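You operate a simulated robot arm through the tools that you are given. There is no shell and no other tool. Be economical: measure what you need, move in short steps, check, and stop when the job is done.

The job below is to be done with a simulated robot arm. You get a single attempt, and the scene is never put back.

Task
Measure the end play of the gearbox at G1, fit the shim it needs and lay its round cover on.
Fine: the play must come within the limits printed on the gearbox; swing the gauge arm clear again; the cover's bolts stay undone; the other shims stay. Where these are worked on the way, their far stop is far enough and under half their travel is too little: gauge arm.

Only the result counts: the job must be done as asked and must still hold three seconds after the hand-in. Knocking over, shifting, dropping, spilling or breaking anything else fails it. Lids that push on must go on centred and level and be pressed home; caps that screw on are set level and turned clockwise until they are tight.

Robot
A 7-joint arm with a fingered hand, fixed in place. Base frame: the origin is at the foot of the arm, x ahead of it, y to its left, z up; the work surface is at about z = 0.144. Readings come in m, degrees, newtons and seconds.
With the tool pointing down near the work surface it reaches from about 0.12 to 0.46 m from the base axis. Its first joint turns from -166.0 to 166.0 degrees. Payload 4 kg.
The tool frame sits at the grasp point between the pads (the TCP): z along the fingers, y along the line on which they close. The tips reach 0.026 m beyond it. The gripper opens to 0.156 m. The gripper's body begins 0.073 m behind the TCP. The gripper is a hand of 4 fingers: y runs from the thumb to the fingers, the wrist lies at [0, 0, -0.239] in the tool frame.
Orientation is told as [roll, pitch, yaw] about the base's x, y, z axes, in that order, counted from this pose: with the fingers straight down and closing along the base's y, the tool's x points along the base's -x, its y along +y and its z along -z.

Tools
- The arm moves only by the tool send_rows. Its argument "plan" is a list of rows, each an object (a shift or turn left out is 0) with "dp": the shift along the tool's x, y, z in units of 300 mm (1.0 is 300 mm), a list of three; "angular": the turn, a rotation vector about the tool's x, y, z in units of 120 degrees (1.0 is 120 degrees), a list of three. In form: [{"dp": [x, y, z], "angular": [wx, wy, wz]}, ...]. A call has 1 to 20 rows; each row is the pose to reach, as a shift and turn from the pose commanded when the call began, along the tool's axes at that moment. A call with a number of a shift or a turn outside -1 to 1 is refused whole. A row lasts 0.2 s, in which the tool goes at most 0.05 m and 8.6 degrees; a call with a longer step from one row to the next is refused whole. A pose out of reach is approached as far as the arm can. The call stops where the force on the tool passes 60 N (or 10 N more than at its start, if that is more) or the arm is blocked; 0.2 s more then pass. In this call time passes only in rows, and 0.2 s behind the last. The reply holds the time, the measured pose of the TCP, the force on the tool along the base axes, the opening and the grip force, in the units named above and with some noise, with the torque about the TCP (base axes, N m) and any sound that the robot's microphone picked up, and new pictures: "pictures" is both (left out), scene, wrist or none.
- Cameras (640 x 400 px; columns grow to the right, rows downward): "scene" is fixed at [0.0359, -0.6552, 1.4373]; the picture's right is [0.88, -0.47, 0.00], its down [-0.24, -0.45, -0.86] and it looks along [0.41, 0.76, -0.51] (base axes); focal length 310 px, centre (320, 200). "wrist" rides on the gripper at [0.058, -0.058, -0.091] in the tool frame; the picture's right is [0.71, 0.71, 0.00], its down [-0.53, 0.53, -0.67] and it looks along [-0.47, 0.47, 0.74] (tool axes); focal length 265 px, centre (320, 200). There is no depth. A picture from a camera that has moved, and an enlarged one, comes with that camera's place and axes in the base frame and with its lens. The place of the scene camera against the robot may be out by one fixed shift of up to 0.025 m in any direction.
- move_fingers(finger1, finger2, finger3, thumb_bend): sets how far each is bent, from 0 (flat) to 1 (curled in); at 0.3 the hand is open as for a grip, at 0.7 the pads meet at the TCP. One left out holds its place. A second passes; each finger stops where it meets its share of the squeeze, and holds until it gets a number again. It is the only way to open and close the hand. It gives what a move gives, with no picture; readings hold the bend of each and the force on the fingers (four entries, about 0 where the hand has none), thumb and palm.
- enlarge(camera, box): a new picture of the part [left, top, right, bottom] of that camera's present view, enlarged. The clock stands still meanwhile.
- close_job(): hands the job in; it is judged then, once.

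Go step by step. Nothing tells you positions but the pictures and the camera data: compare them with the known pose of the tool, close in by small moves and look again before you grip or let go. The budget is 120 turns and 200 pictures, counting those below and the enlarged ones. Unless the task says otherwise, let go and move clear before handing in, and close with one line.

The tools are called after "Emit:" as name(argument=value, ...) on one line, values as JSON. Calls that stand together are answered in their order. send_rows: Moves the arm, as the interface text tells. Its arguments: {"type":"object","properties":{"plan":{"type":"array"},"pictures":{"type":"string","enum":["both","scene","wrist","none"]}},"required":["plan"]} The other tools are called the same way: move_fingers (finger1, finger2, finger3, thumb_bend) moves the fingers one by one; enlarge (camera, box) takes an enlarged picture of a part of a camera's view; close_job () hands the job in.

At the start:

```text
clock: 0.0
ee_pos: [0.3701, 0.384, 1.0349]
tcp_rot: [0.2, 0.0, 0.1]
contact_force: [-0.5, 0.0, -0.9]
wrist_torque: [-0.02, -0.01, -0.02]
finger_gap: 0.1559
grasp_force: 0.0
shape: jaw
bend: [0.3, 0.3, 0.3, 0.3]
finger forces: [0.0, 0.0, 0.0, 0.1, 0.1, 0.0]
```

scene: 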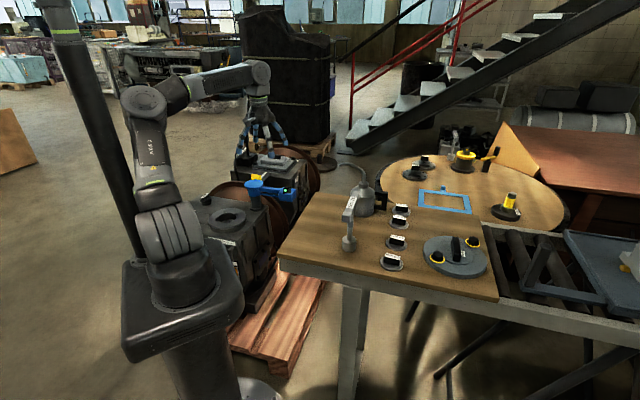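
wrist: 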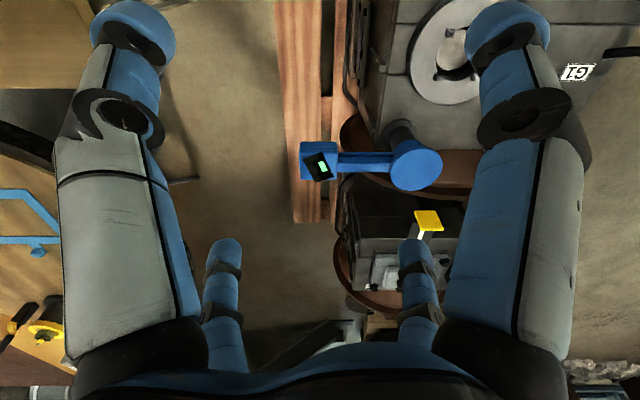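

I see gearboxes on the left, a blue gauge arm with a display, and a table with shims and covers. I'll look closer first.

Emit:
enlarge(camera="scene", box=[180, 140, 340, 240])

Emit:
enlarge(camera="scene", box=[330, 180, 490, 280])

Emit:
enlarge(camera="scene", box=[380, 140, 540, 240])

Emit:
enlarge(camera="wrist", box=[280, 0, 640, 225])

```text
4.00 times, centred on (260, 190) of scene
camera zoom: at [0.0359, -0.6552, 1.4373], right [0.88, -0.47, 0.0], down [-0.24, -0.45, -0.86], along [0.41, 0.76, -0.51], focal length 1238 px, centre (560, 240)
```

zoom: 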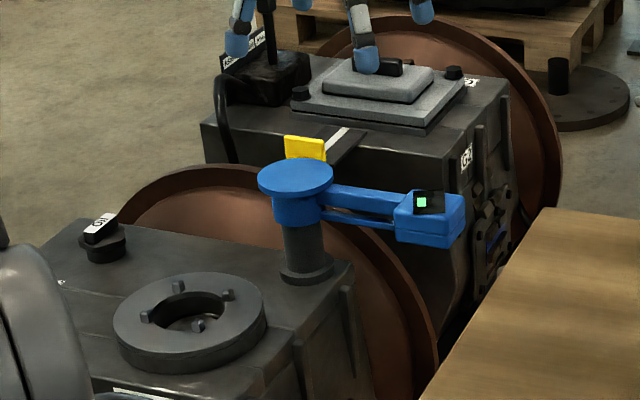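

```text
4.00 times, centred on (410, 230) of scene
camera zoom: at [0.0359, -0.6552, 1.4373], right [0.88, -0.47, 0.0], down [-0.24, -0.45, -0.86], along [0.41, 0.76, -0.51], focal length 1238 px, centre (-40, 80)
```

zoom: 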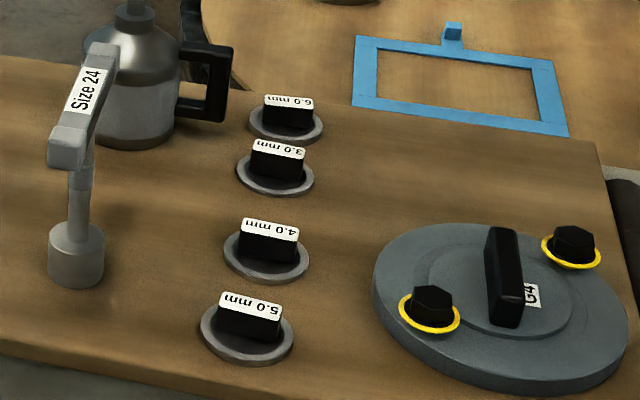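

```text
4.00 times, centred on (460, 190) of scene
camera zoom: at [0.0359, -0.6552, 1.4373], right [0.88, -0.47, 0.0], down [-0.24, -0.45, -0.86], along [0.41, 0.76, -0.51], focal length 1238 px, centre (-240, 240)
```

zoom: 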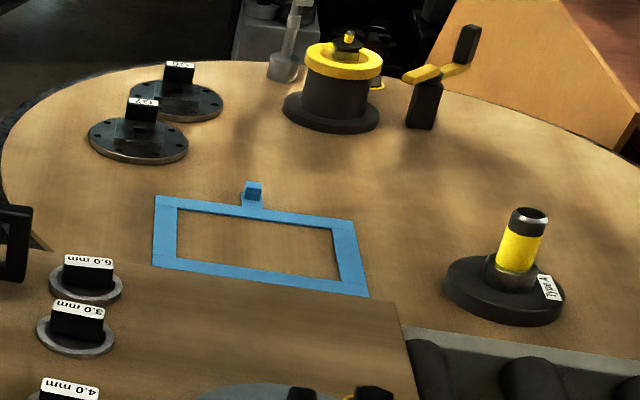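

```text
1.78 times, centred on (460, 112) of wrist
camera zoom: at [0.3123, 0.3264, 1.1272], right [-0.71, 0.71, 0.0], down [0.53, 0.53, 0.67], along [0.47, 0.47, -0.74], focal length 472 px, centre (71, 356)
```

zoom: 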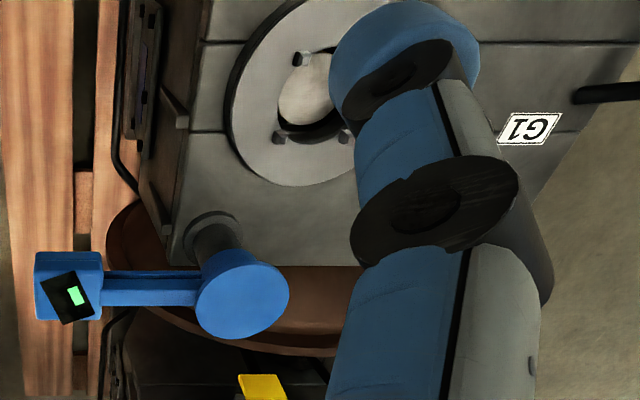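

I need to read labels; I'll enlarge the cover labels and the printed plate on the gearbox.

Emit:
enlarge(camera="scene", box=[400, 145, 448, 175])

Emit:
enlarge(camera="scene", box=[180, 180, 276, 240])

Emit:
enlarge(camera="scene", box=[420, 230, 492, 275])

```text
13.33 times, centred on (424, 160) of scene
camera zoom: at [0.0359, -0.6552, 1.4373], right [0.88, -0.47, 0.0], down [-0.24, -0.45, -0.86], along [0.41, 0.76, -0.51], focal length 4126 px, centre (-1067, 733)
```

zoom: 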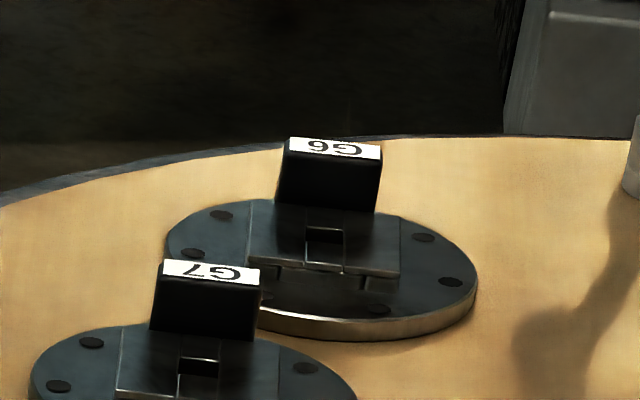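

```text
6.67 times, centred on (228, 210) of scene
camera zoom: at [0.0359, -0.6552, 1.4373], right [0.88, -0.47, 0.0], down [-0.24, -0.45, -0.86], along [0.41, 0.76, -0.51], focal length 2063 px, centre (933, 133)
```

zoom: 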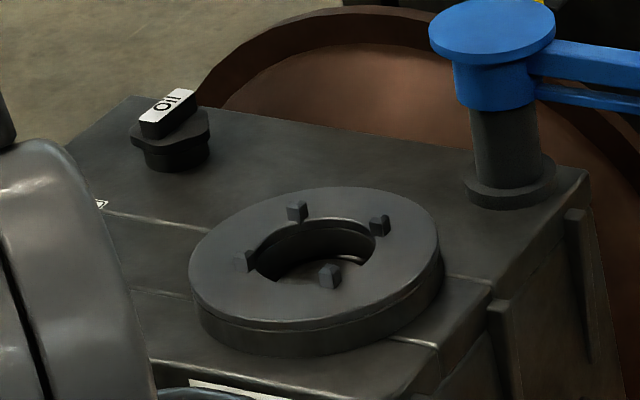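

```text
8.89 times, centred on (456, 252) of scene
camera zoom: at [0.0359, -0.6552, 1.4373], right [0.88, -0.47, 0.0], down [-0.24, -0.45, -0.86], along [0.41, 0.76, -0.51], focal length 2751 px, centre (-889, -267)
```

zoom: 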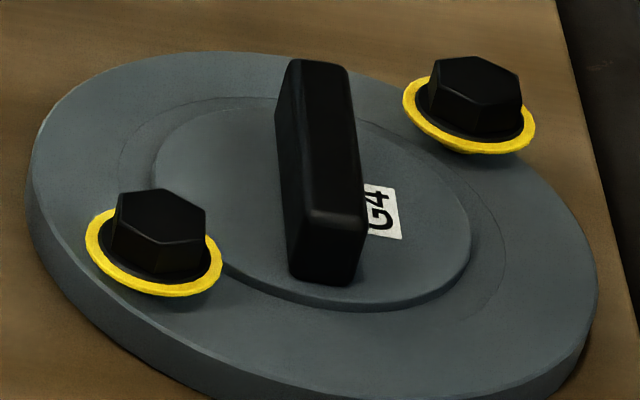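

G1's cover is not yet certain (G4, G6, G7 are seen). I'll swing the hand toward the table to uncover the gearbox plate in the scene view and see the table close up.

Emit:
send_rows(plan=[{"dp": [-0.05, -0.125, 0]}, {"dp": [-0.1, -0.25, 0]}, {"dp": [-0.15, -0.375, 0]}, {"dp": [-0.2, -0.5, 0]}, {"dp": [-0.25, -0.625, 0]}, {"dp": [-0.3, -0.75, 0]}, {"dp": [-0.35, -0.875, 0]}, {"dp": [-0.4, -1.0, 0]}])

```text
clock: 1.8
ee_pos: [0.4914, 0.0842, 1.0356]
tcp_rot: [0.2, 0.0, 0.1]
contact_force: [-0.6, -0.7, 0.3]
wrist_torque: [0.0, -0.02, 0.03]
finger_gap: 0.1559
grasp_force: 0.1
shape: jaw
bend: [0.3, 0.3, 0.3, 0.3]
finger forces: [0.1, 0.1, 0.3, 0.0, 0.0, 0.0]
camera wrist: at [0.4317, 0.0265, 1.1275], right [-0.71, 0.71, 0.0], down [0.53, 0.53, 0.67], along [0.47, 0.47, -0.74], focal length 265 px, centre (320, 200)
```

scene: 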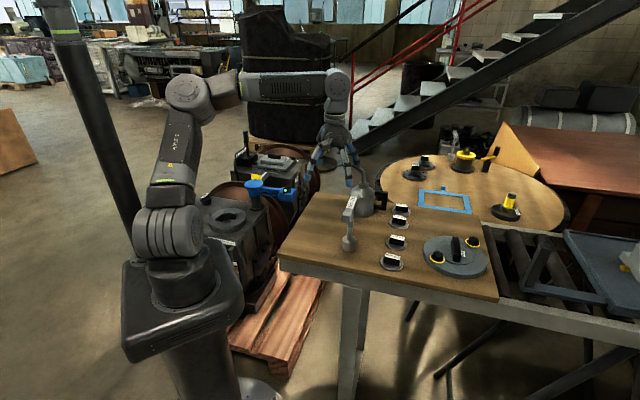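
wrist: 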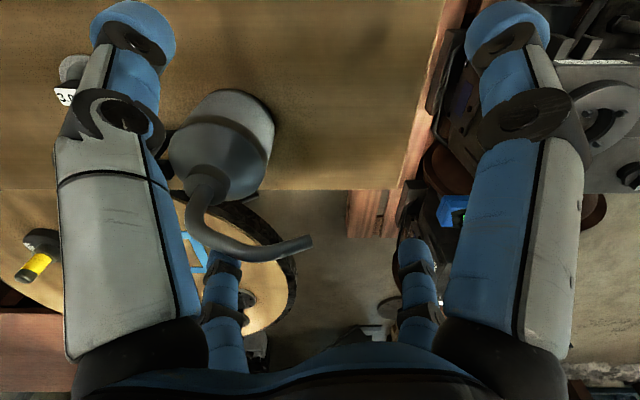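

Emit:
enlarge(camera="scene", box=[188, 180, 300, 250])

Emit:
enlarge(camera="scene", box=[208, 225, 256, 255])

Emit:
enlarge(camera="scene", box=[225, 140, 321, 200])

Emit:
enlarge(camera="scene", box=[520, 220, 640, 295])

```text
5.71 times, centred on (244, 215) of scene
camera zoom: at [0.0359, -0.6552, 1.4373], right [0.88, -0.47, 0.0], down [-0.24, -0.45, -0.86], along [0.41, 0.76, -0.51], focal length 1768 px, centre (754, 114)
```

zoom: 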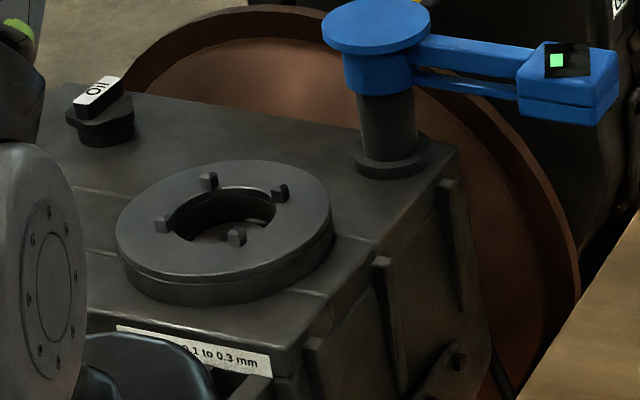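

```text
13.33 times, centred on (232, 240) of scene
camera zoom: at [0.0359, -0.6552, 1.4373], right [0.88, -0.47, 0.0], down [-0.24, -0.45, -0.86], along [0.41, 0.76, -0.51], focal length 4126 px, centre (1493, -333)
```

zoom: 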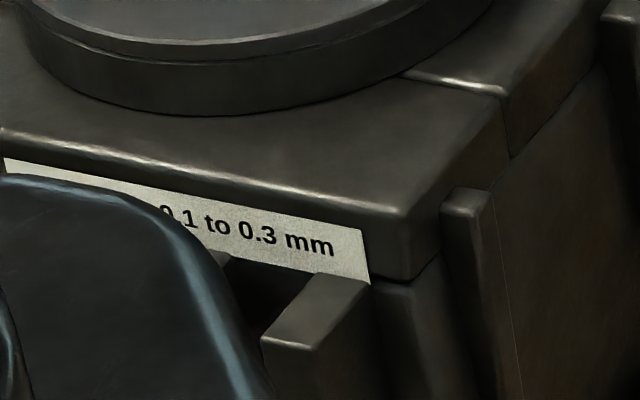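

```text
6.67 times, centred on (273, 170) of scene
camera zoom: at [0.0359, -0.6552, 1.4373], right [0.88, -0.47, 0.0], down [-0.24, -0.45, -0.86], along [0.41, 0.76, -0.51], focal length 2063 px, centre (633, 400)
```

zoom: 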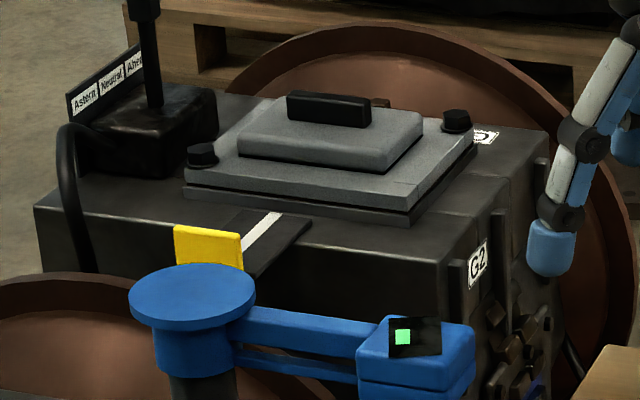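

```text
5.33 times, centred on (580, 258) of scene
camera zoom: at [0.0359, -0.6552, 1.4373], right [0.88, -0.47, 0.0], down [-0.24, -0.45, -0.86], along [0.41, 0.76, -0.51], focal length 1650 px, centre (-1067, -107)
```

zoom: 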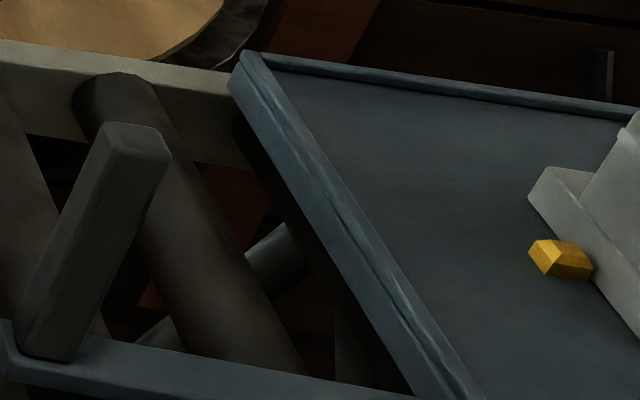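

The play limit on G1 reads 0.1 to 0.3 mm. I'll raise the hand, turn and look at the table straight ahead.

Emit:
send_rows(plan=[{"dp": [0, 0, -0.13]}, {"dp": [0, 0, -0.26]}, {"dp": [0, 0, -0.383]}, {"dp": [0.022, -0.13, -0.383], "angular": [0, 0, 0.0625]}, {"dp": [0.044, -0.26, -0.383], "angular": [0, 0, 0.125]}, {"dp": [0.066, -0.39, -0.383], "angular": [0, 0, 0.1875]}, {"dp": [0.088, -0.52, -0.383], "angular": [0, 0, 0.25]}, {"dp": [0.11, -0.65, -0.383], "angular": [0, 0, 0.3125]}, {"dp": [0.133, -0.783, -0.383], "angular": [0, 0, 0.375]}])

```text
clock: 3.8
ee_pos: [0.4494, -0.1505, 1.1502]
tcp_rot: [0.0, 0.0, -45.1]
contact_force: [-0.6, -0.8, 1.0]
wrist_torque: [0.02, 0.03, 0.02]
finger_gap: 0.156
grasp_force: 0.1
shape: jaw
bend: [0.3, 0.3, 0.3, 0.3]
finger forces: [0.0, 0.1, 0.0, 0.0, 0.1, 0.0]
camera wrist: at [0.367, -0.1501, 1.2417], right [0.0, 1.0, 0.0], down [0.74, 0.0, 0.67], along [0.67, 0.0, -0.74], focal length 265 px, centre (320, 200)
```

scene: 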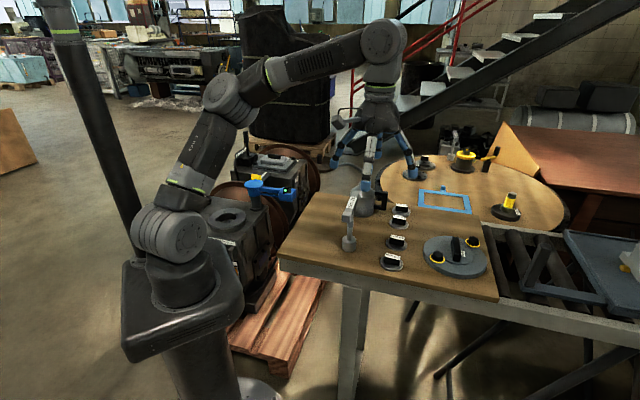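
wrist: 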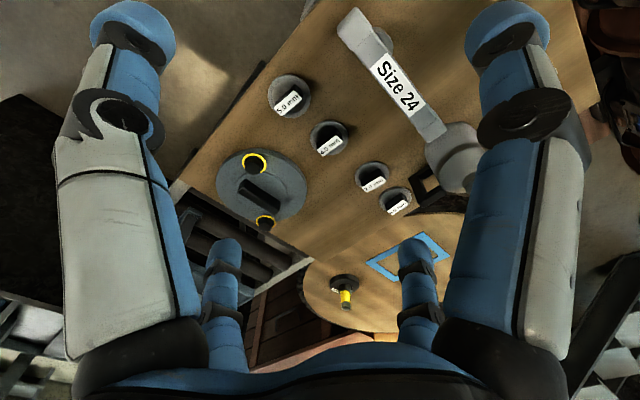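

Emit:
enlarge(camera="wrist", box=[210, 140, 322, 210])

Emit:
enlarge(camera="wrist", box=[260, 60, 420, 160])

Emit:
enlarge(camera="wrist", box=[330, 130, 442, 220])

```text
5.71 times, centred on (266, 175) of wrist
camera zoom: at [0.367, -0.1501, 1.2417], right [0.0, 1.0, 0.0], down [0.74, 0.0, 0.67], along [0.67, 0.0, -0.74], focal length 1517 px, centre (629, 343)
```

zoom: 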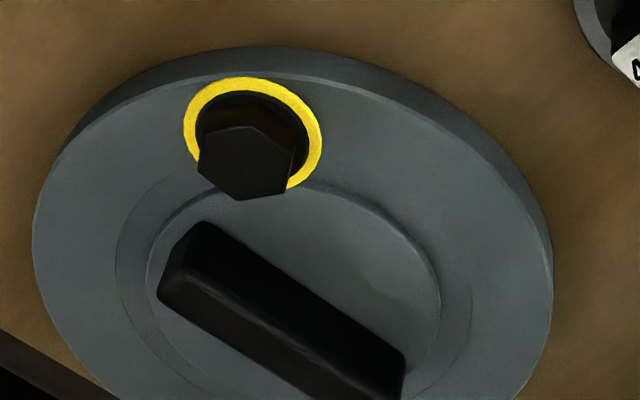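

```text
4.00 times, centred on (340, 110) of wrist
camera zoom: at [0.367, -0.1501, 1.2417], right [0.0, 1.0, 0.0], down [0.74, 0.0, 0.67], along [0.67, 0.0, -0.74], focal length 1062 px, centre (240, 560)
```

zoom: 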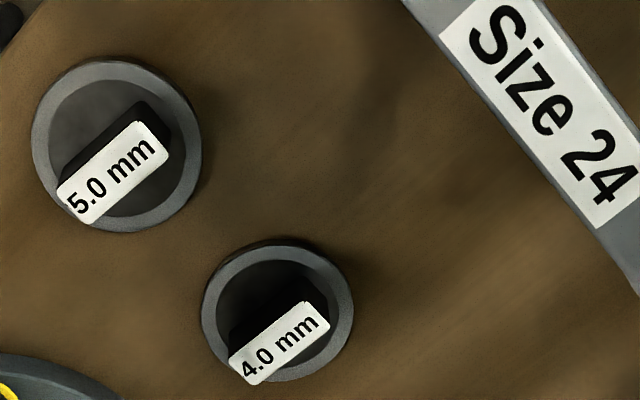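

```text
4.44 times, centred on (386, 175) of wrist
camera zoom: at [0.367, -0.1501, 1.2417], right [0.0, 1.0, 0.0], down [0.74, 0.0, 0.67], along [0.67, 0.0, -0.74], focal length 1180 px, centre (27, 311)
```

zoom: 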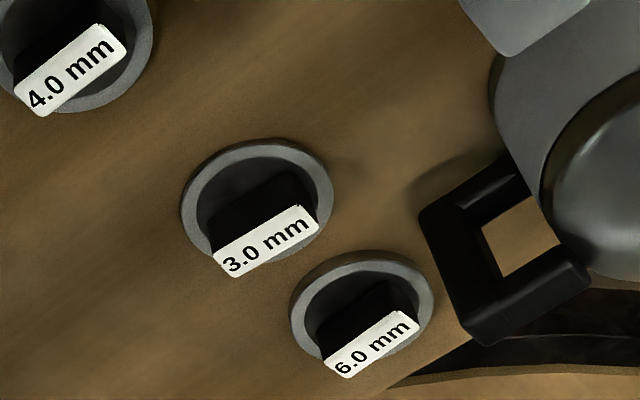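

Emit:
enlarge(camera="scene", box=[452, 245, 476, 260])

Emit:
enlarge(camera="wrist", box=[430, 150, 640, 281])

Emit:
enlarge(camera="scene", box=[264, 180, 304, 205])

```text
16.00 times, centred on (464, 252) of scene
camera zoom: at [0.0359, -0.6552, 1.4373], right [0.88, -0.47, 0.0], down [-0.24, -0.45, -0.86], along [0.41, 0.76, -0.51], focal length 4952 px, centre (-1984, -640)
```

zoom: 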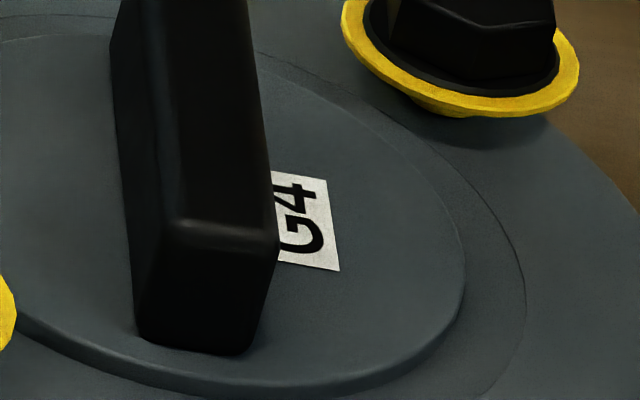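

```text
3.05 times, centred on (535, 216) of wrist
camera zoom: at [0.367, -0.1501, 1.2417], right [0.0, 1.0, 0.0], down [0.74, 0.0, 0.67], along [0.67, 0.0, -0.74], focal length 809 px, centre (-335, 153)
```

zoom: 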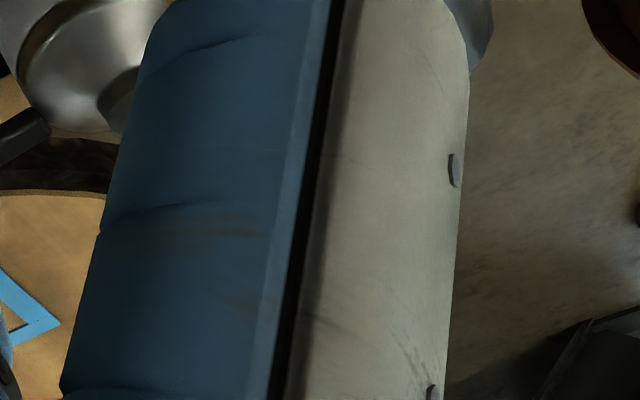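

```text
16.00 times, centred on (284, 192) of scene
camera zoom: at [0.0359, -0.6552, 1.4373], right [0.88, -0.47, 0.0], down [-0.24, -0.45, -0.86], along [0.41, 0.76, -0.51], focal length 4952 px, centre (896, 320)
```

zoom: 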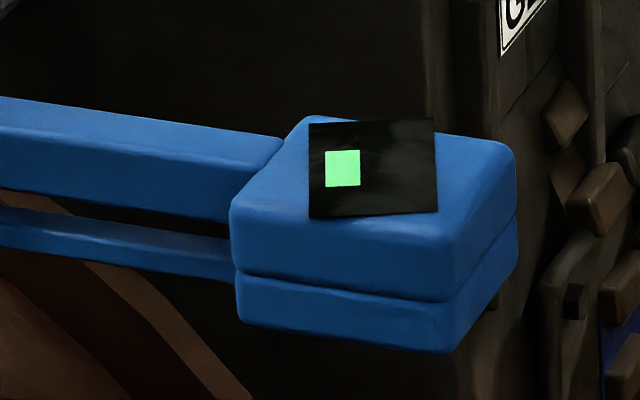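

The big disc is G4, so G1's cover must be elsewhere. I'll swing back to view G1 from above and keep surveying.

Emit:
send_rows(plan=[{"dp": [0.141, 0.043, 0], "angular": [0, 0, -0.0535]}, {"dp": [0.282, 0.087, 0], "angular": [0, 0, -0.107]}, {"dp": [0.423, 0.13, 0], "angular": [0, 0, -0.1605]}, {"dp": [0.565, 0.173, 0], "angular": [0, 0, -0.214]}, {"dp": [0.706, 0.217, 0], "angular": [0, 0, -0.2675]}, {"dp": [0.847, 0.26, 0], "angular": [0, 0, -0.321]}], pictures="wrist")

Emit:
send_rows(plan=[{"dp": [0.084, 0.122, 0], "angular": [0, 0, -0.0535]}, {"dp": [0.168, 0.244, 0], "angular": [0, 0, -0.107]}, {"dp": [0.252, 0.366, 0], "angular": [0, 0, -0.1605]}, {"dp": [0.335, 0.487, 0], "angular": [0, 0, -0.214]}, {"dp": [0.419, 0.609, 0], "angular": [0, 0, -0.2675]}, {"dp": [0.503, 0.731, 0], "angular": [0, 0, -0.321]}])

```text
clock: 5.2
ee_pos: [0.325, 0.0841, 1.1481]
tcp_rot: [0.1, -0.1, -6.5]
contact_force: [-0.3, -0.3, 0.0]
wrist_torque: [0.03, 0.0, -0.01]
finger_gap: 0.156
grasp_force: 0.1
shape: jaw
bend: [0.3, 0.3, 0.3, 0.3]
finger forces: [0.0, 0.1, 0.0, 0.0, 0.2, 0.0]
camera wrist: at [0.2606, 0.0332, 1.2413], right [-0.62, 0.78, 0.0], down [0.58, 0.46, 0.67], along [0.52, 0.42, -0.74], focal length 265 px, centre (320, 200)
```

wrist: 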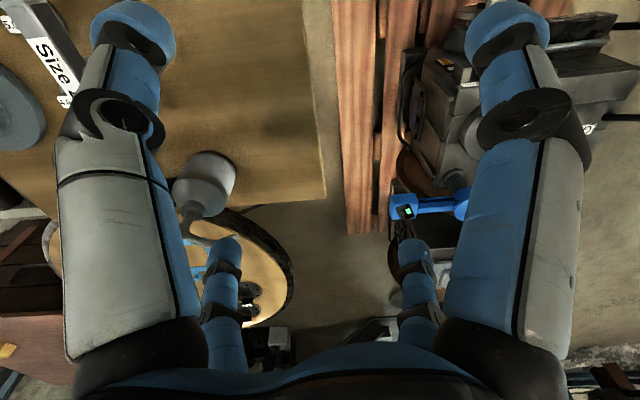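

```text
clock: 6.0
ee_pos: [0.3055, 0.1295, 1.1493]
tcp_rot: [-0.2, 0.2, -1.9]
contact_force: [-0.5, -0.1, -0.4]
wrist_torque: [-0.01, -0.01, 0.02]
finger_gap: 0.1559
grasp_force: 0.1
shape: jaw
bend: [0.3, 0.3, 0.3, 0.3]
finger forces: [0.0, 0.0, 0.1, 0.0, 0.0, 0.0]
stopped in row 3: the arm was blocked; the commanded pose is now the measured one
camera wrist: at [0.2451, 0.0741, 1.241], right [-0.68, 0.73, 0.0], down [0.54, 0.51, 0.67], along [0.49, 0.46, -0.74], focal length 265 px, centre (320, 200)
```

scene: 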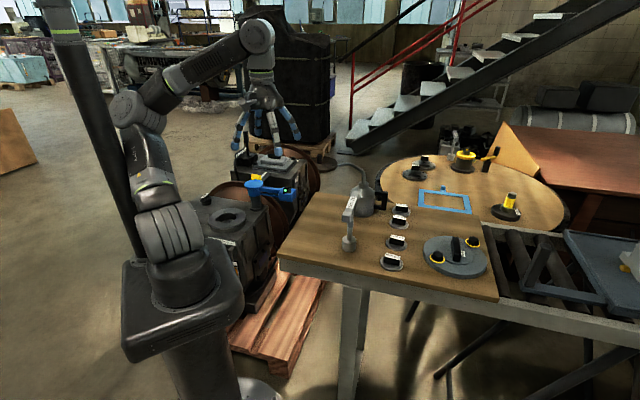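
wrist: 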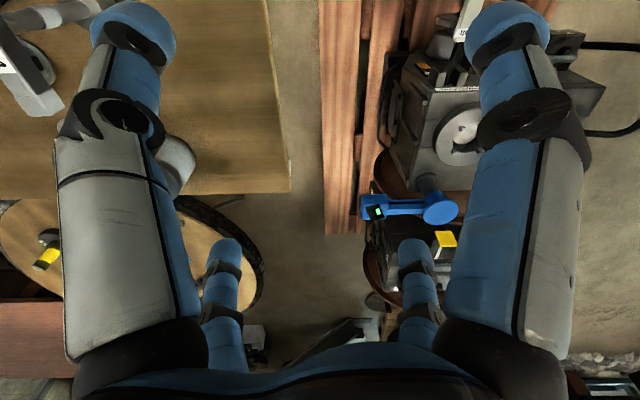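

The arm was blocked near its own column, so I'll go outward first and then along +y.

Emit:
send_rows(plan=[{"dp": [-0.15, 0.03, 0]}, {"dp": [-0.3, 0.1, 0]}, {"dp": [-0.3, 0.25, 0]}, {"dp": [-0.3, 0.4, 0]}, {"dp": [-0.28, 0.55, 0]}, {"dp": [-0.25, 0.7, 0]}])

```text
clock: 7.4
ee_pos: [0.3872, 0.3376, 1.1496]
tcp_rot: [0.1, 0.0, -1.8]
contact_force: [-0.8, 0.6, -0.4]
wrist_torque: [0.02, 0.02, -0.04]
finger_gap: 0.156
grasp_force: 0.1
shape: jaw
bend: [0.3, 0.3, 0.3, 0.3]
finger forces: [0.0, 0.0, 0.0, 0.0, 0.1, 0.0]
camera wrist: at [0.3265, 0.2823, 1.2411], right [-0.68, 0.73, 0.0], down [0.54, 0.51, 0.67], along [0.49, 0.46, -0.74], focal length 265 px, centre (320, 200)
```

scene: 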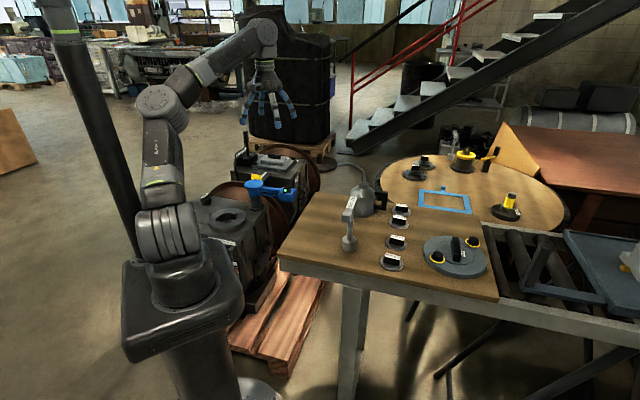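
wrist: 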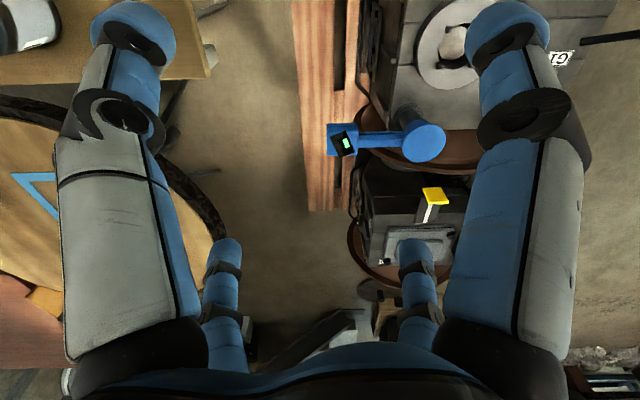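

I'll yaw the hand by +85° so the camera looks at G1 directly.

Emit:
send_rows(plan=[{"angular": [0, 0, -0.07]}, {"angular": [0, 0, -0.14]}, {"angular": [0, 0, -0.21]}, {"angular": [0, 0, -0.28]}, {"angular": [0, 0, -0.35]}, {"angular": [0, 0, -0.42]}, {"angular": [0, 0, -0.49]}, {"angular": [0, 0, -0.56]}, {"angular": [0, 0, -0.63]}, {"angular": [0, 0, -0.7]}], pictures="wrist")

```text
clock: 9.6
ee_pos: [0.3862, 0.3387, 1.15]
tcp_rot: [0.0, -0.1, 82.3]
contact_force: [-1.1, 0.4, -0.1]
wrist_torque: [0.03, 0.07, 0.02]
finger_gap: 0.1558
grasp_force: 0.1
shape: jaw
bend: [0.3, 0.3, 0.3, 0.3]
finger forces: [0.1, 0.0, 0.0, 0.0, 0.0, 0.0]
camera wrist: at [0.4358, 0.2734, 1.2411], right [-0.79, -0.61, 0.0], down [-0.45, 0.59, 0.67], along [-0.41, 0.53, -0.74], focal length 265 px, centre (320, 200)
```

wrist: 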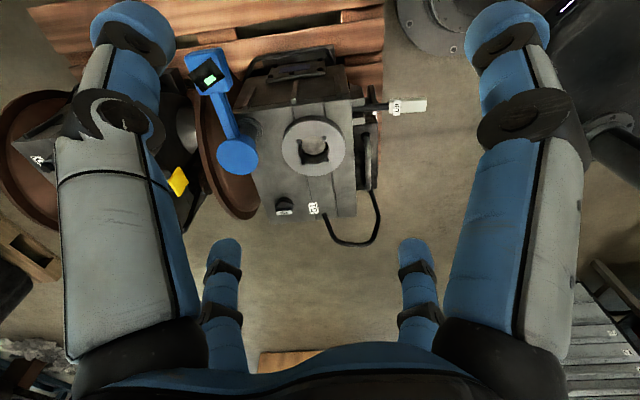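

Emit:
enlarge(camera="wrist", box=[230, 70, 438, 200])

Emit:
enlarge(camera="wrist", box=[180, 40, 276, 100])

Emit:
enlarge(camera="wrist", box=[250, 180, 346, 240])

Emit:
enlarge(camera="wrist", box=[370, 0, 640, 168])

```text
3.08 times, centred on (334, 135) of wrist
camera zoom: at [0.4358, 0.2734, 1.2411], right [-0.79, -0.61, 0.0], down [-0.45, 0.59, 0.67], along [-0.41, 0.53, -0.74], focal length 817 px, centre (277, 400)
```

zoom: 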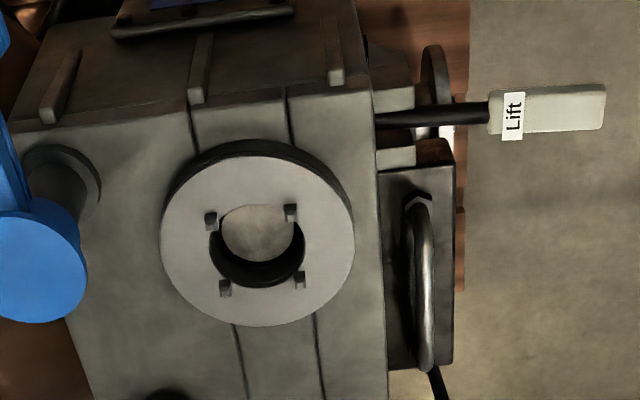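

```text
6.67 times, centred on (228, 70) of wrist
camera zoom: at [0.4358, 0.2734, 1.2411], right [-0.79, -0.61, 0.0], down [-0.45, 0.59, 0.67], along [-0.41, 0.53, -0.74], focal length 1769 px, centre (933, 1067)
```

zoom: 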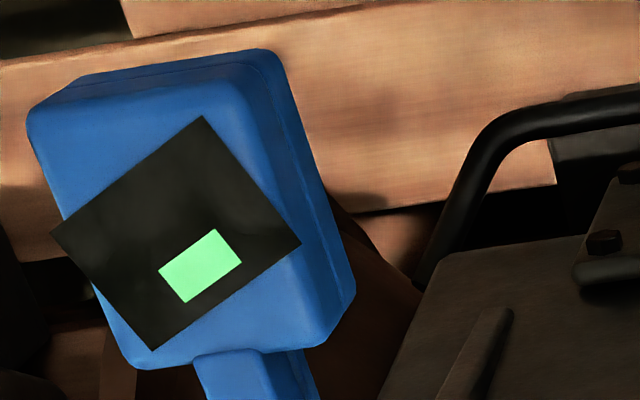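

```text
6.67 times, centred on (298, 210) of wrist
camera zoom: at [0.4358, 0.2734, 1.2411], right [-0.79, -0.61, 0.0], down [-0.45, 0.59, 0.67], along [-0.41, 0.53, -0.74], focal length 1769 px, centre (467, 133)
```

zoom: 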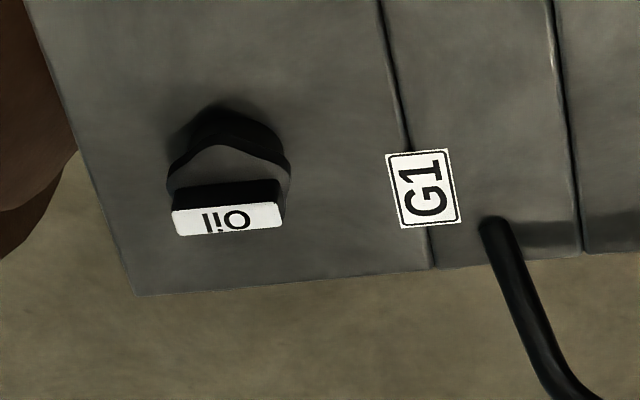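

```text
2.37 times, centred on (505, 84) of wrist
camera zoom: at [0.4358, 0.2734, 1.2411], right [-0.79, -0.61, 0.0], down [-0.45, 0.59, 0.67], along [-0.41, 0.53, -0.74], focal length 629 px, centre (-118, 475)
```

zoom: 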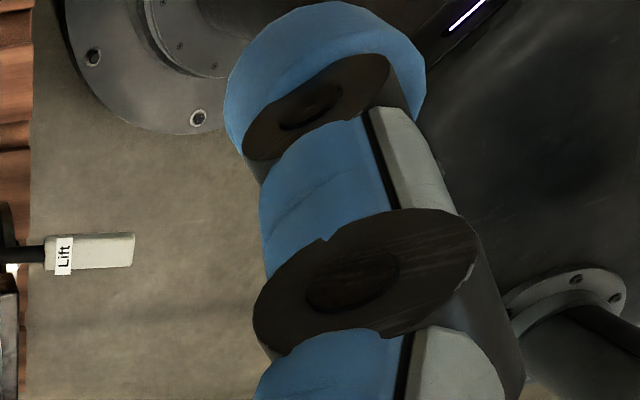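

G1 is confirmed; the gauge post is near (0.376, 0.611), its head near (0.50, 0.505, 0.75), and the bore near (0.23, 0.56). I'll close the hand into a poker and go above the outer side of the gauge arm.

Emit:
move_fingers(finger1=0.68, finger2=0.68, finger3=0.68, thumb_bend=0.68)

Emit:
send_rows(plan=[{"dp": [-0.107, -0.043, 0.08]}, {"dp": [-0.214, -0.086, 0.16]}, {"dp": [-0.321, -0.129, 0.24]}, {"dp": [-0.428, -0.172, 0.32]}, {"dp": [-0.535, -0.215, 0.4]}, {"dp": [-0.642, -0.258, 0.48]}, {"dp": [-0.75, -0.301, 0.56]}, {"dp": [-0.857, -0.345, 0.6]}])

```text
clock: 10.6
ee_pos: [0.3868, 0.3379, 1.1492]
tcp_rot: [0.0, 0.0, 82.3]
contact_force: [0.0, -0.4, 0.5]
wrist_torque: [-0.02, -0.02, -0.01]
finger_gap: 0.0018
grasp_force: 0.1
shape: fingers
bend: [0.68, 0.68, 0.68, 0.68]
finger forces: [0.0, 0.0, 0.1, 0.1, 0.1, 0.0]
```

```text
clock: 12.4
ee_pos: [0.4456, 0.5109, 0.9711]
tcp_rot: [0.0, 0.0, 82.0]
contact_force: [0.6, -0.2, -0.3]
wrist_torque: [0.03, 0.01, 0.0]
finger_gap: 0.0013
grasp_force: 0.0
shape: fingers
bend: [0.68, 0.68, 0.68, 0.68]
finger forces: [0.1, 0.1, 0.0, 0.0, 0.0, 0.0]
out of reach, approached as far as the arm can: row 5, 6, 7, 8
camera wrist: at [0.4944, 0.4459, 1.0624], right [-0.8, -0.6, 0.0], down [-0.45, 0.59, 0.67], along [-0.4, 0.53, -0.74], focal length 265 px, centre (320, 200)
```

scene: 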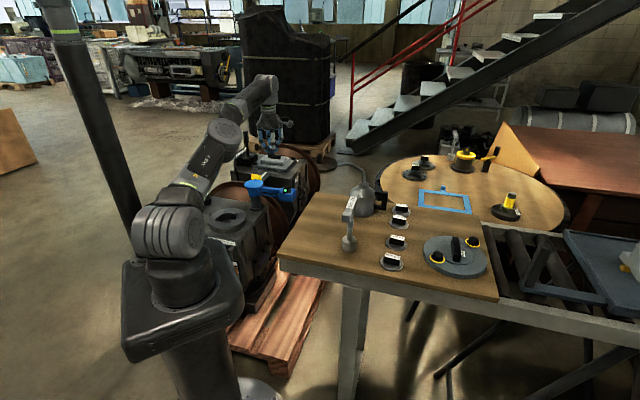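
wrist: 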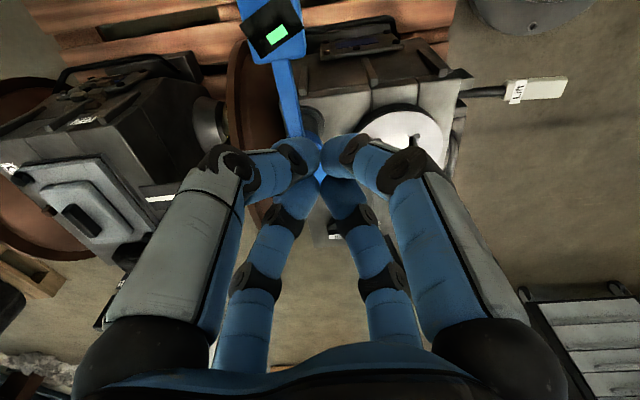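

Straight down is out of reach there, so I'll tilt the fingers outward by 30° to gain reach and see where the pose settles.

Emit:
send_rows(plan=[{"angular": [0.0315, -0.054, 0]}, {"angular": [0.063, -0.1075, 0]}, {"angular": [0.0945, -0.161, 0]}, {"angular": [0.126, -0.215, 0]}])

```text
clock: 13.4
ee_pos: [0.445, 0.5086, 0.9708]
tcp_rot: [-16.3, -25.5, 86.1]
contact_force: [-1.3, 1.1, 0.4]
wrist_torque: [0.0, 0.0, -0.01]
finger_gap: 0.0017
grasp_force: 0.2
shape: fingers
bend: [0.68, 0.68, 0.68, 0.68]
finger forces: [0.1, 0.1, 0.1, 0.0, 0.0, 0.1]
camera wrist: at [0.4675, 0.4111, 1.039], right [-0.72, -0.5, -0.48], down [-0.67, 0.31, 0.67], along [-0.19, 0.81, -0.56], focal length 265 px, centre (320, 200)
```

scene: 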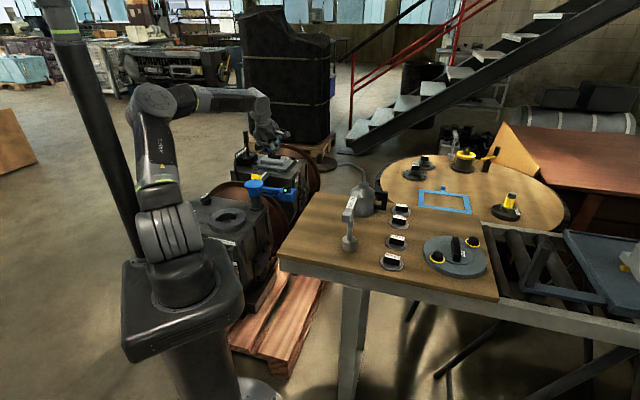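
wrist: 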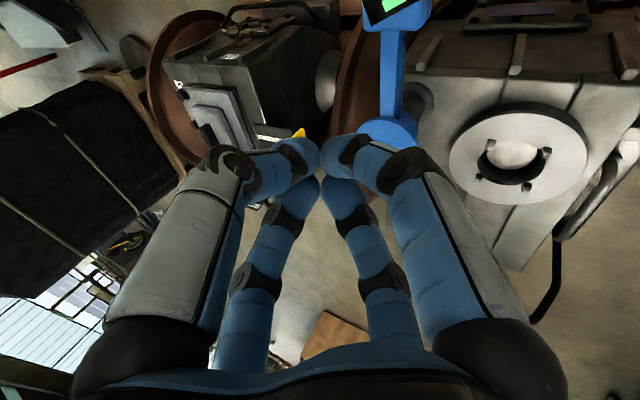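

The tilt worked. Next I'll move outward to above the far side of the gauge bar, then look.

Emit:
send_rows(plan=[{"dp": [-0.088, -0.011, 0.072]}, {"dp": [-0.176, -0.022, 0.144]}, {"dp": [-0.264, -0.033, 0.217]}, {"dp": [-0.169, 0.023, 0.409]}])

```text
refused: row 4 steps farther than a row can; nothing moved
```

Emit:
send_rows(plan=[{"dp": [-0.088, -0.011, 0.072]}, {"dp": [-0.176, -0.022, 0.144]}, {"dp": [-0.264, -0.033, 0.217]}, {"dp": [-0.216, -0.005, 0.313]}, {"dp": [-0.169, 0.023, 0.409]}])

```text
clock: 14.6
ee_pos: [0.4791, 0.6046, 0.8817]
tcp_rot: [-16.2, -25.6, 85.8]
contact_force: [0.0, 0.0, -0.8]
wrist_torque: [0.0, -0.02, 0.0]
finger_gap: 0.0017
grasp_force: 0.1
shape: fingers
bend: [0.68, 0.68, 0.68, 0.68]
finger forces: [0.1, 0.0, 0.2, 0.0, 0.0, 0.1]
camera wrist: at [0.5023, 0.5063, 0.952], right [-0.72, -0.5, -0.48], down [-0.67, 0.31, 0.67], along [-0.19, 0.81, -0.56], focal length 265 px, centre (320, 200)
```

scene: 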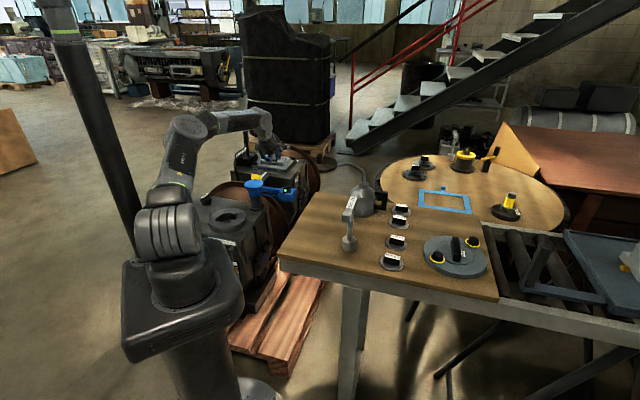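
wrist: 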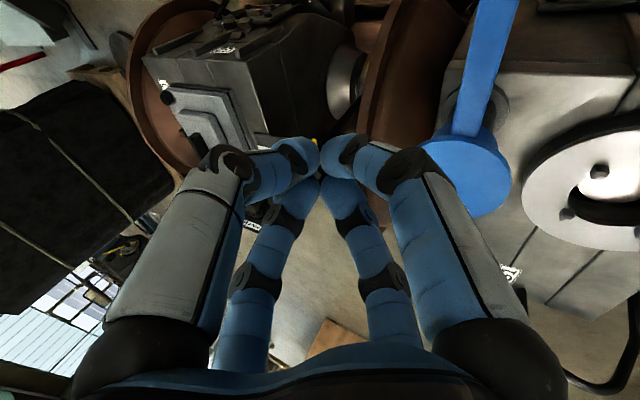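

Refined: the post is near (0.373, 0.632) with its top at z≈0.73. I'll descend on the outer side of the bar.

Emit:
send_rows(plan=[{"dp": [0.051, 0.041, 0.128]}, {"dp": [0.103, 0.082, 0.256]}, {"dp": [0.154, 0.122, 0.384]}, {"dp": [0.205, 0.163, 0.512]}])

Emit:
enlarge(camera="scene", box=[220, 140, 332, 210])

```text
clock: 15.6
ee_pos: [0.4753, 0.6175, 0.7101]
tcp_rot: [-16.2, -25.4, 85.9]
contact_force: [0.2, 0.2, 0.0]
wrist_torque: [0.02, 0.01, 0.0]
finger_gap: 0.0016
grasp_force: 0.1
shape: fingers
bend: [0.68, 0.68, 0.68, 0.68]
finger forces: [0.0, 0.1, 0.1, 0.1, 0.0, 0.1]
camera wrist: at [0.4987, 0.5202, 0.7791], right [-0.72, -0.5, -0.48], down [-0.67, 0.31, 0.67], along [-0.19, 0.81, -0.56], focal length 265 px, centre (320, 200)
```

scene: 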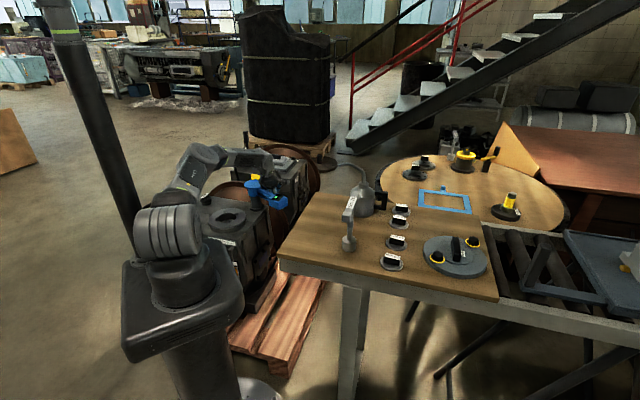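
wrist: 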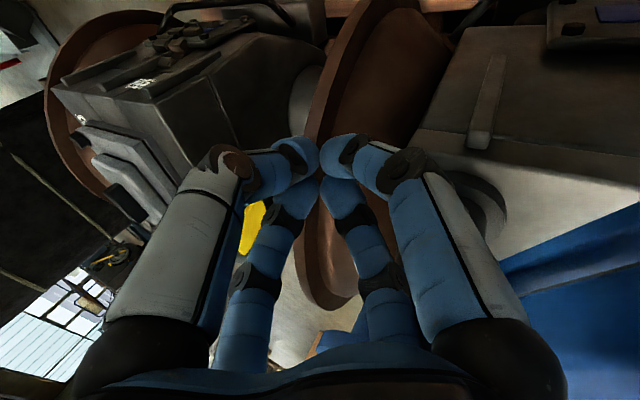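

```text
5.71 times, centred on (276, 175) of scene
camera zoom: at [0.0359, -0.6552, 1.4373], right [0.88, -0.47, 0.0], down [-0.24, -0.45, -0.86], along [0.41, 0.76, -0.51], focal length 1768 px, centre (571, 343)
```

zoom: 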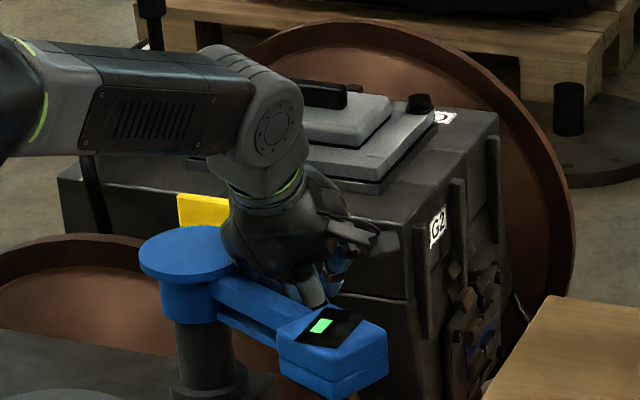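

The poker is behind the bar. I'll sweep it clockwise around the post.

Emit:
send_rows(plan=[{"dp": [0.091, 0.002, -0.046]}, {"dp": [0.173, 0.04, -0.097]}, {"dp": [0.237, 0.103, -0.148]}, {"dp": [0.279, 0.186, -0.193]}, {"dp": [0.295, 0.281, -0.229]}])

Emit:
enlarge(camera="scene", box=[188, 160, 300, 230])

```text
clock: 16.8
ee_pos: [0.3708, 0.5322, 0.7173]
tcp_rot: [-16.5, -26.1, 85.9]
contact_force: [15.3, 22.9, 12.4]
wrist_torque: [-0.84, 1.13, -1.17]
finger_gap: 0.0014
grasp_force: 15.0
shape: fingers
bend: [0.68, 0.7, 0.67, 0.68]
finger forces: [0.0, 30.2, 0.0, 0.0, 0.0, 0.1]
camera wrist: at [0.3942, 0.4333, 0.7857], right [-0.72, -0.5, -0.49], down [-0.67, 0.31, 0.67], along [-0.18, 0.81, -0.55], focal length 265 px, centre (320, 200)
```

scene: 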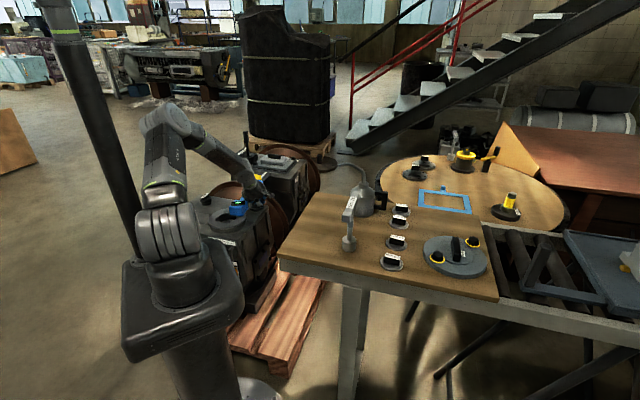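
wrist: 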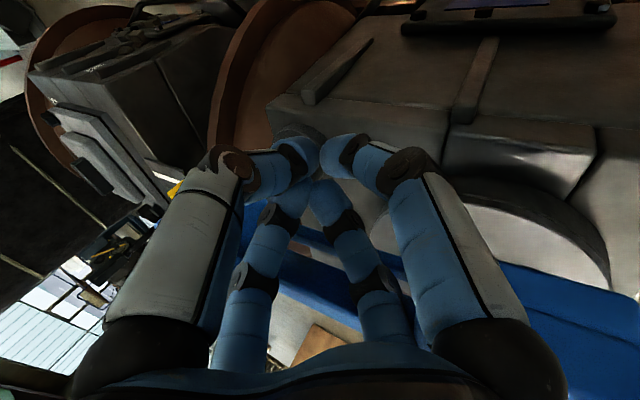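

```text
5.71 times, centred on (244, 195) of scene
camera zoom: at [0.0359, -0.6552, 1.4373], right [0.88, -0.47, 0.0], down [-0.24, -0.45, -0.86], along [0.41, 0.76, -0.51], focal length 1768 px, centre (754, 229)
```

zoom: 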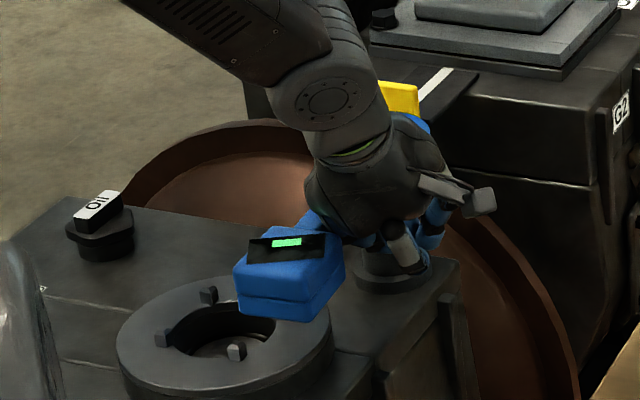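

The head is nearly over the bore; I'll widen the radius slightly and keep pushing.

Emit:
send_rows(plan=[{"dp": [0.057, -0.012, -0.025]}, {"dp": [0.054, 0.075, -0.049]}, {"dp": [0.023, 0.178, -0.063]}, {"dp": [-0.018, 0.254, -0.065]}])

Emit:
enlarge(camera="scene", box=[188, 160, 300, 230])

```text
clock: 17.3
ee_pos: [0.3708, 0.5227, 0.7264]
tcp_rot: [-17.2, -27.5, 85.8]
contact_force: [10.1, 15.6, 10.9]
wrist_torque: [-0.34, 0.81, -0.79]
finger_gap: 0.0016
grasp_force: 10.6
shape: fingers
bend: [0.68, 0.69, 0.68, 0.68]
finger forces: [0.1, 21.0, 0.0, 0.0, 0.1, 0.1]
stopped in row 2: the force on the tool passed its limit at 65 N (the readings are from after the stop); the commanded pose is now the measured one
camera wrist: at [0.3921, 0.4224, 0.7934], right [-0.71, -0.48, -0.51], down [-0.68, 0.29, 0.67], along [-0.17, 0.83, -0.54], focal length 265 px, centre (320, 200)
```

scene: 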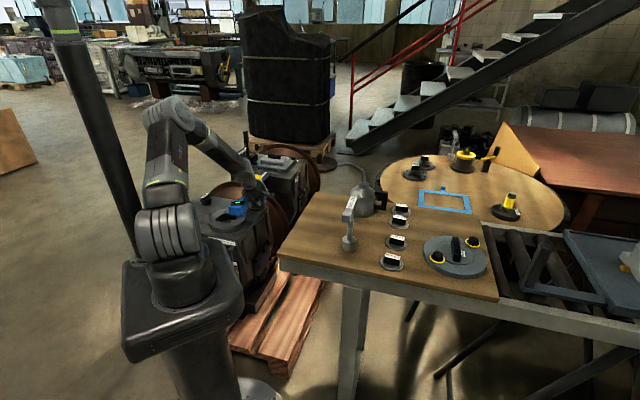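
wrist: 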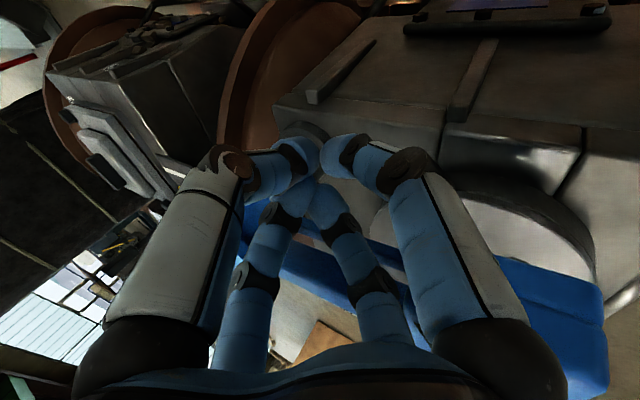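

```text
5.71 times, centred on (244, 195) of scene
camera zoom: at [0.0359, -0.6552, 1.4373], right [0.88, -0.47, 0.0], down [-0.24, -0.45, -0.86], along [0.41, 0.76, -0.51], focal length 1768 px, centre (754, 229)
```

zoom: 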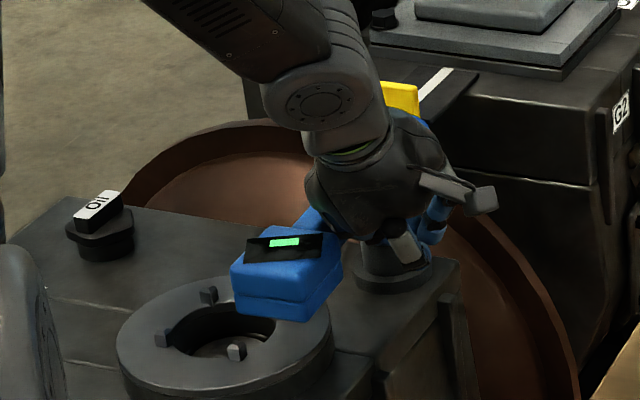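

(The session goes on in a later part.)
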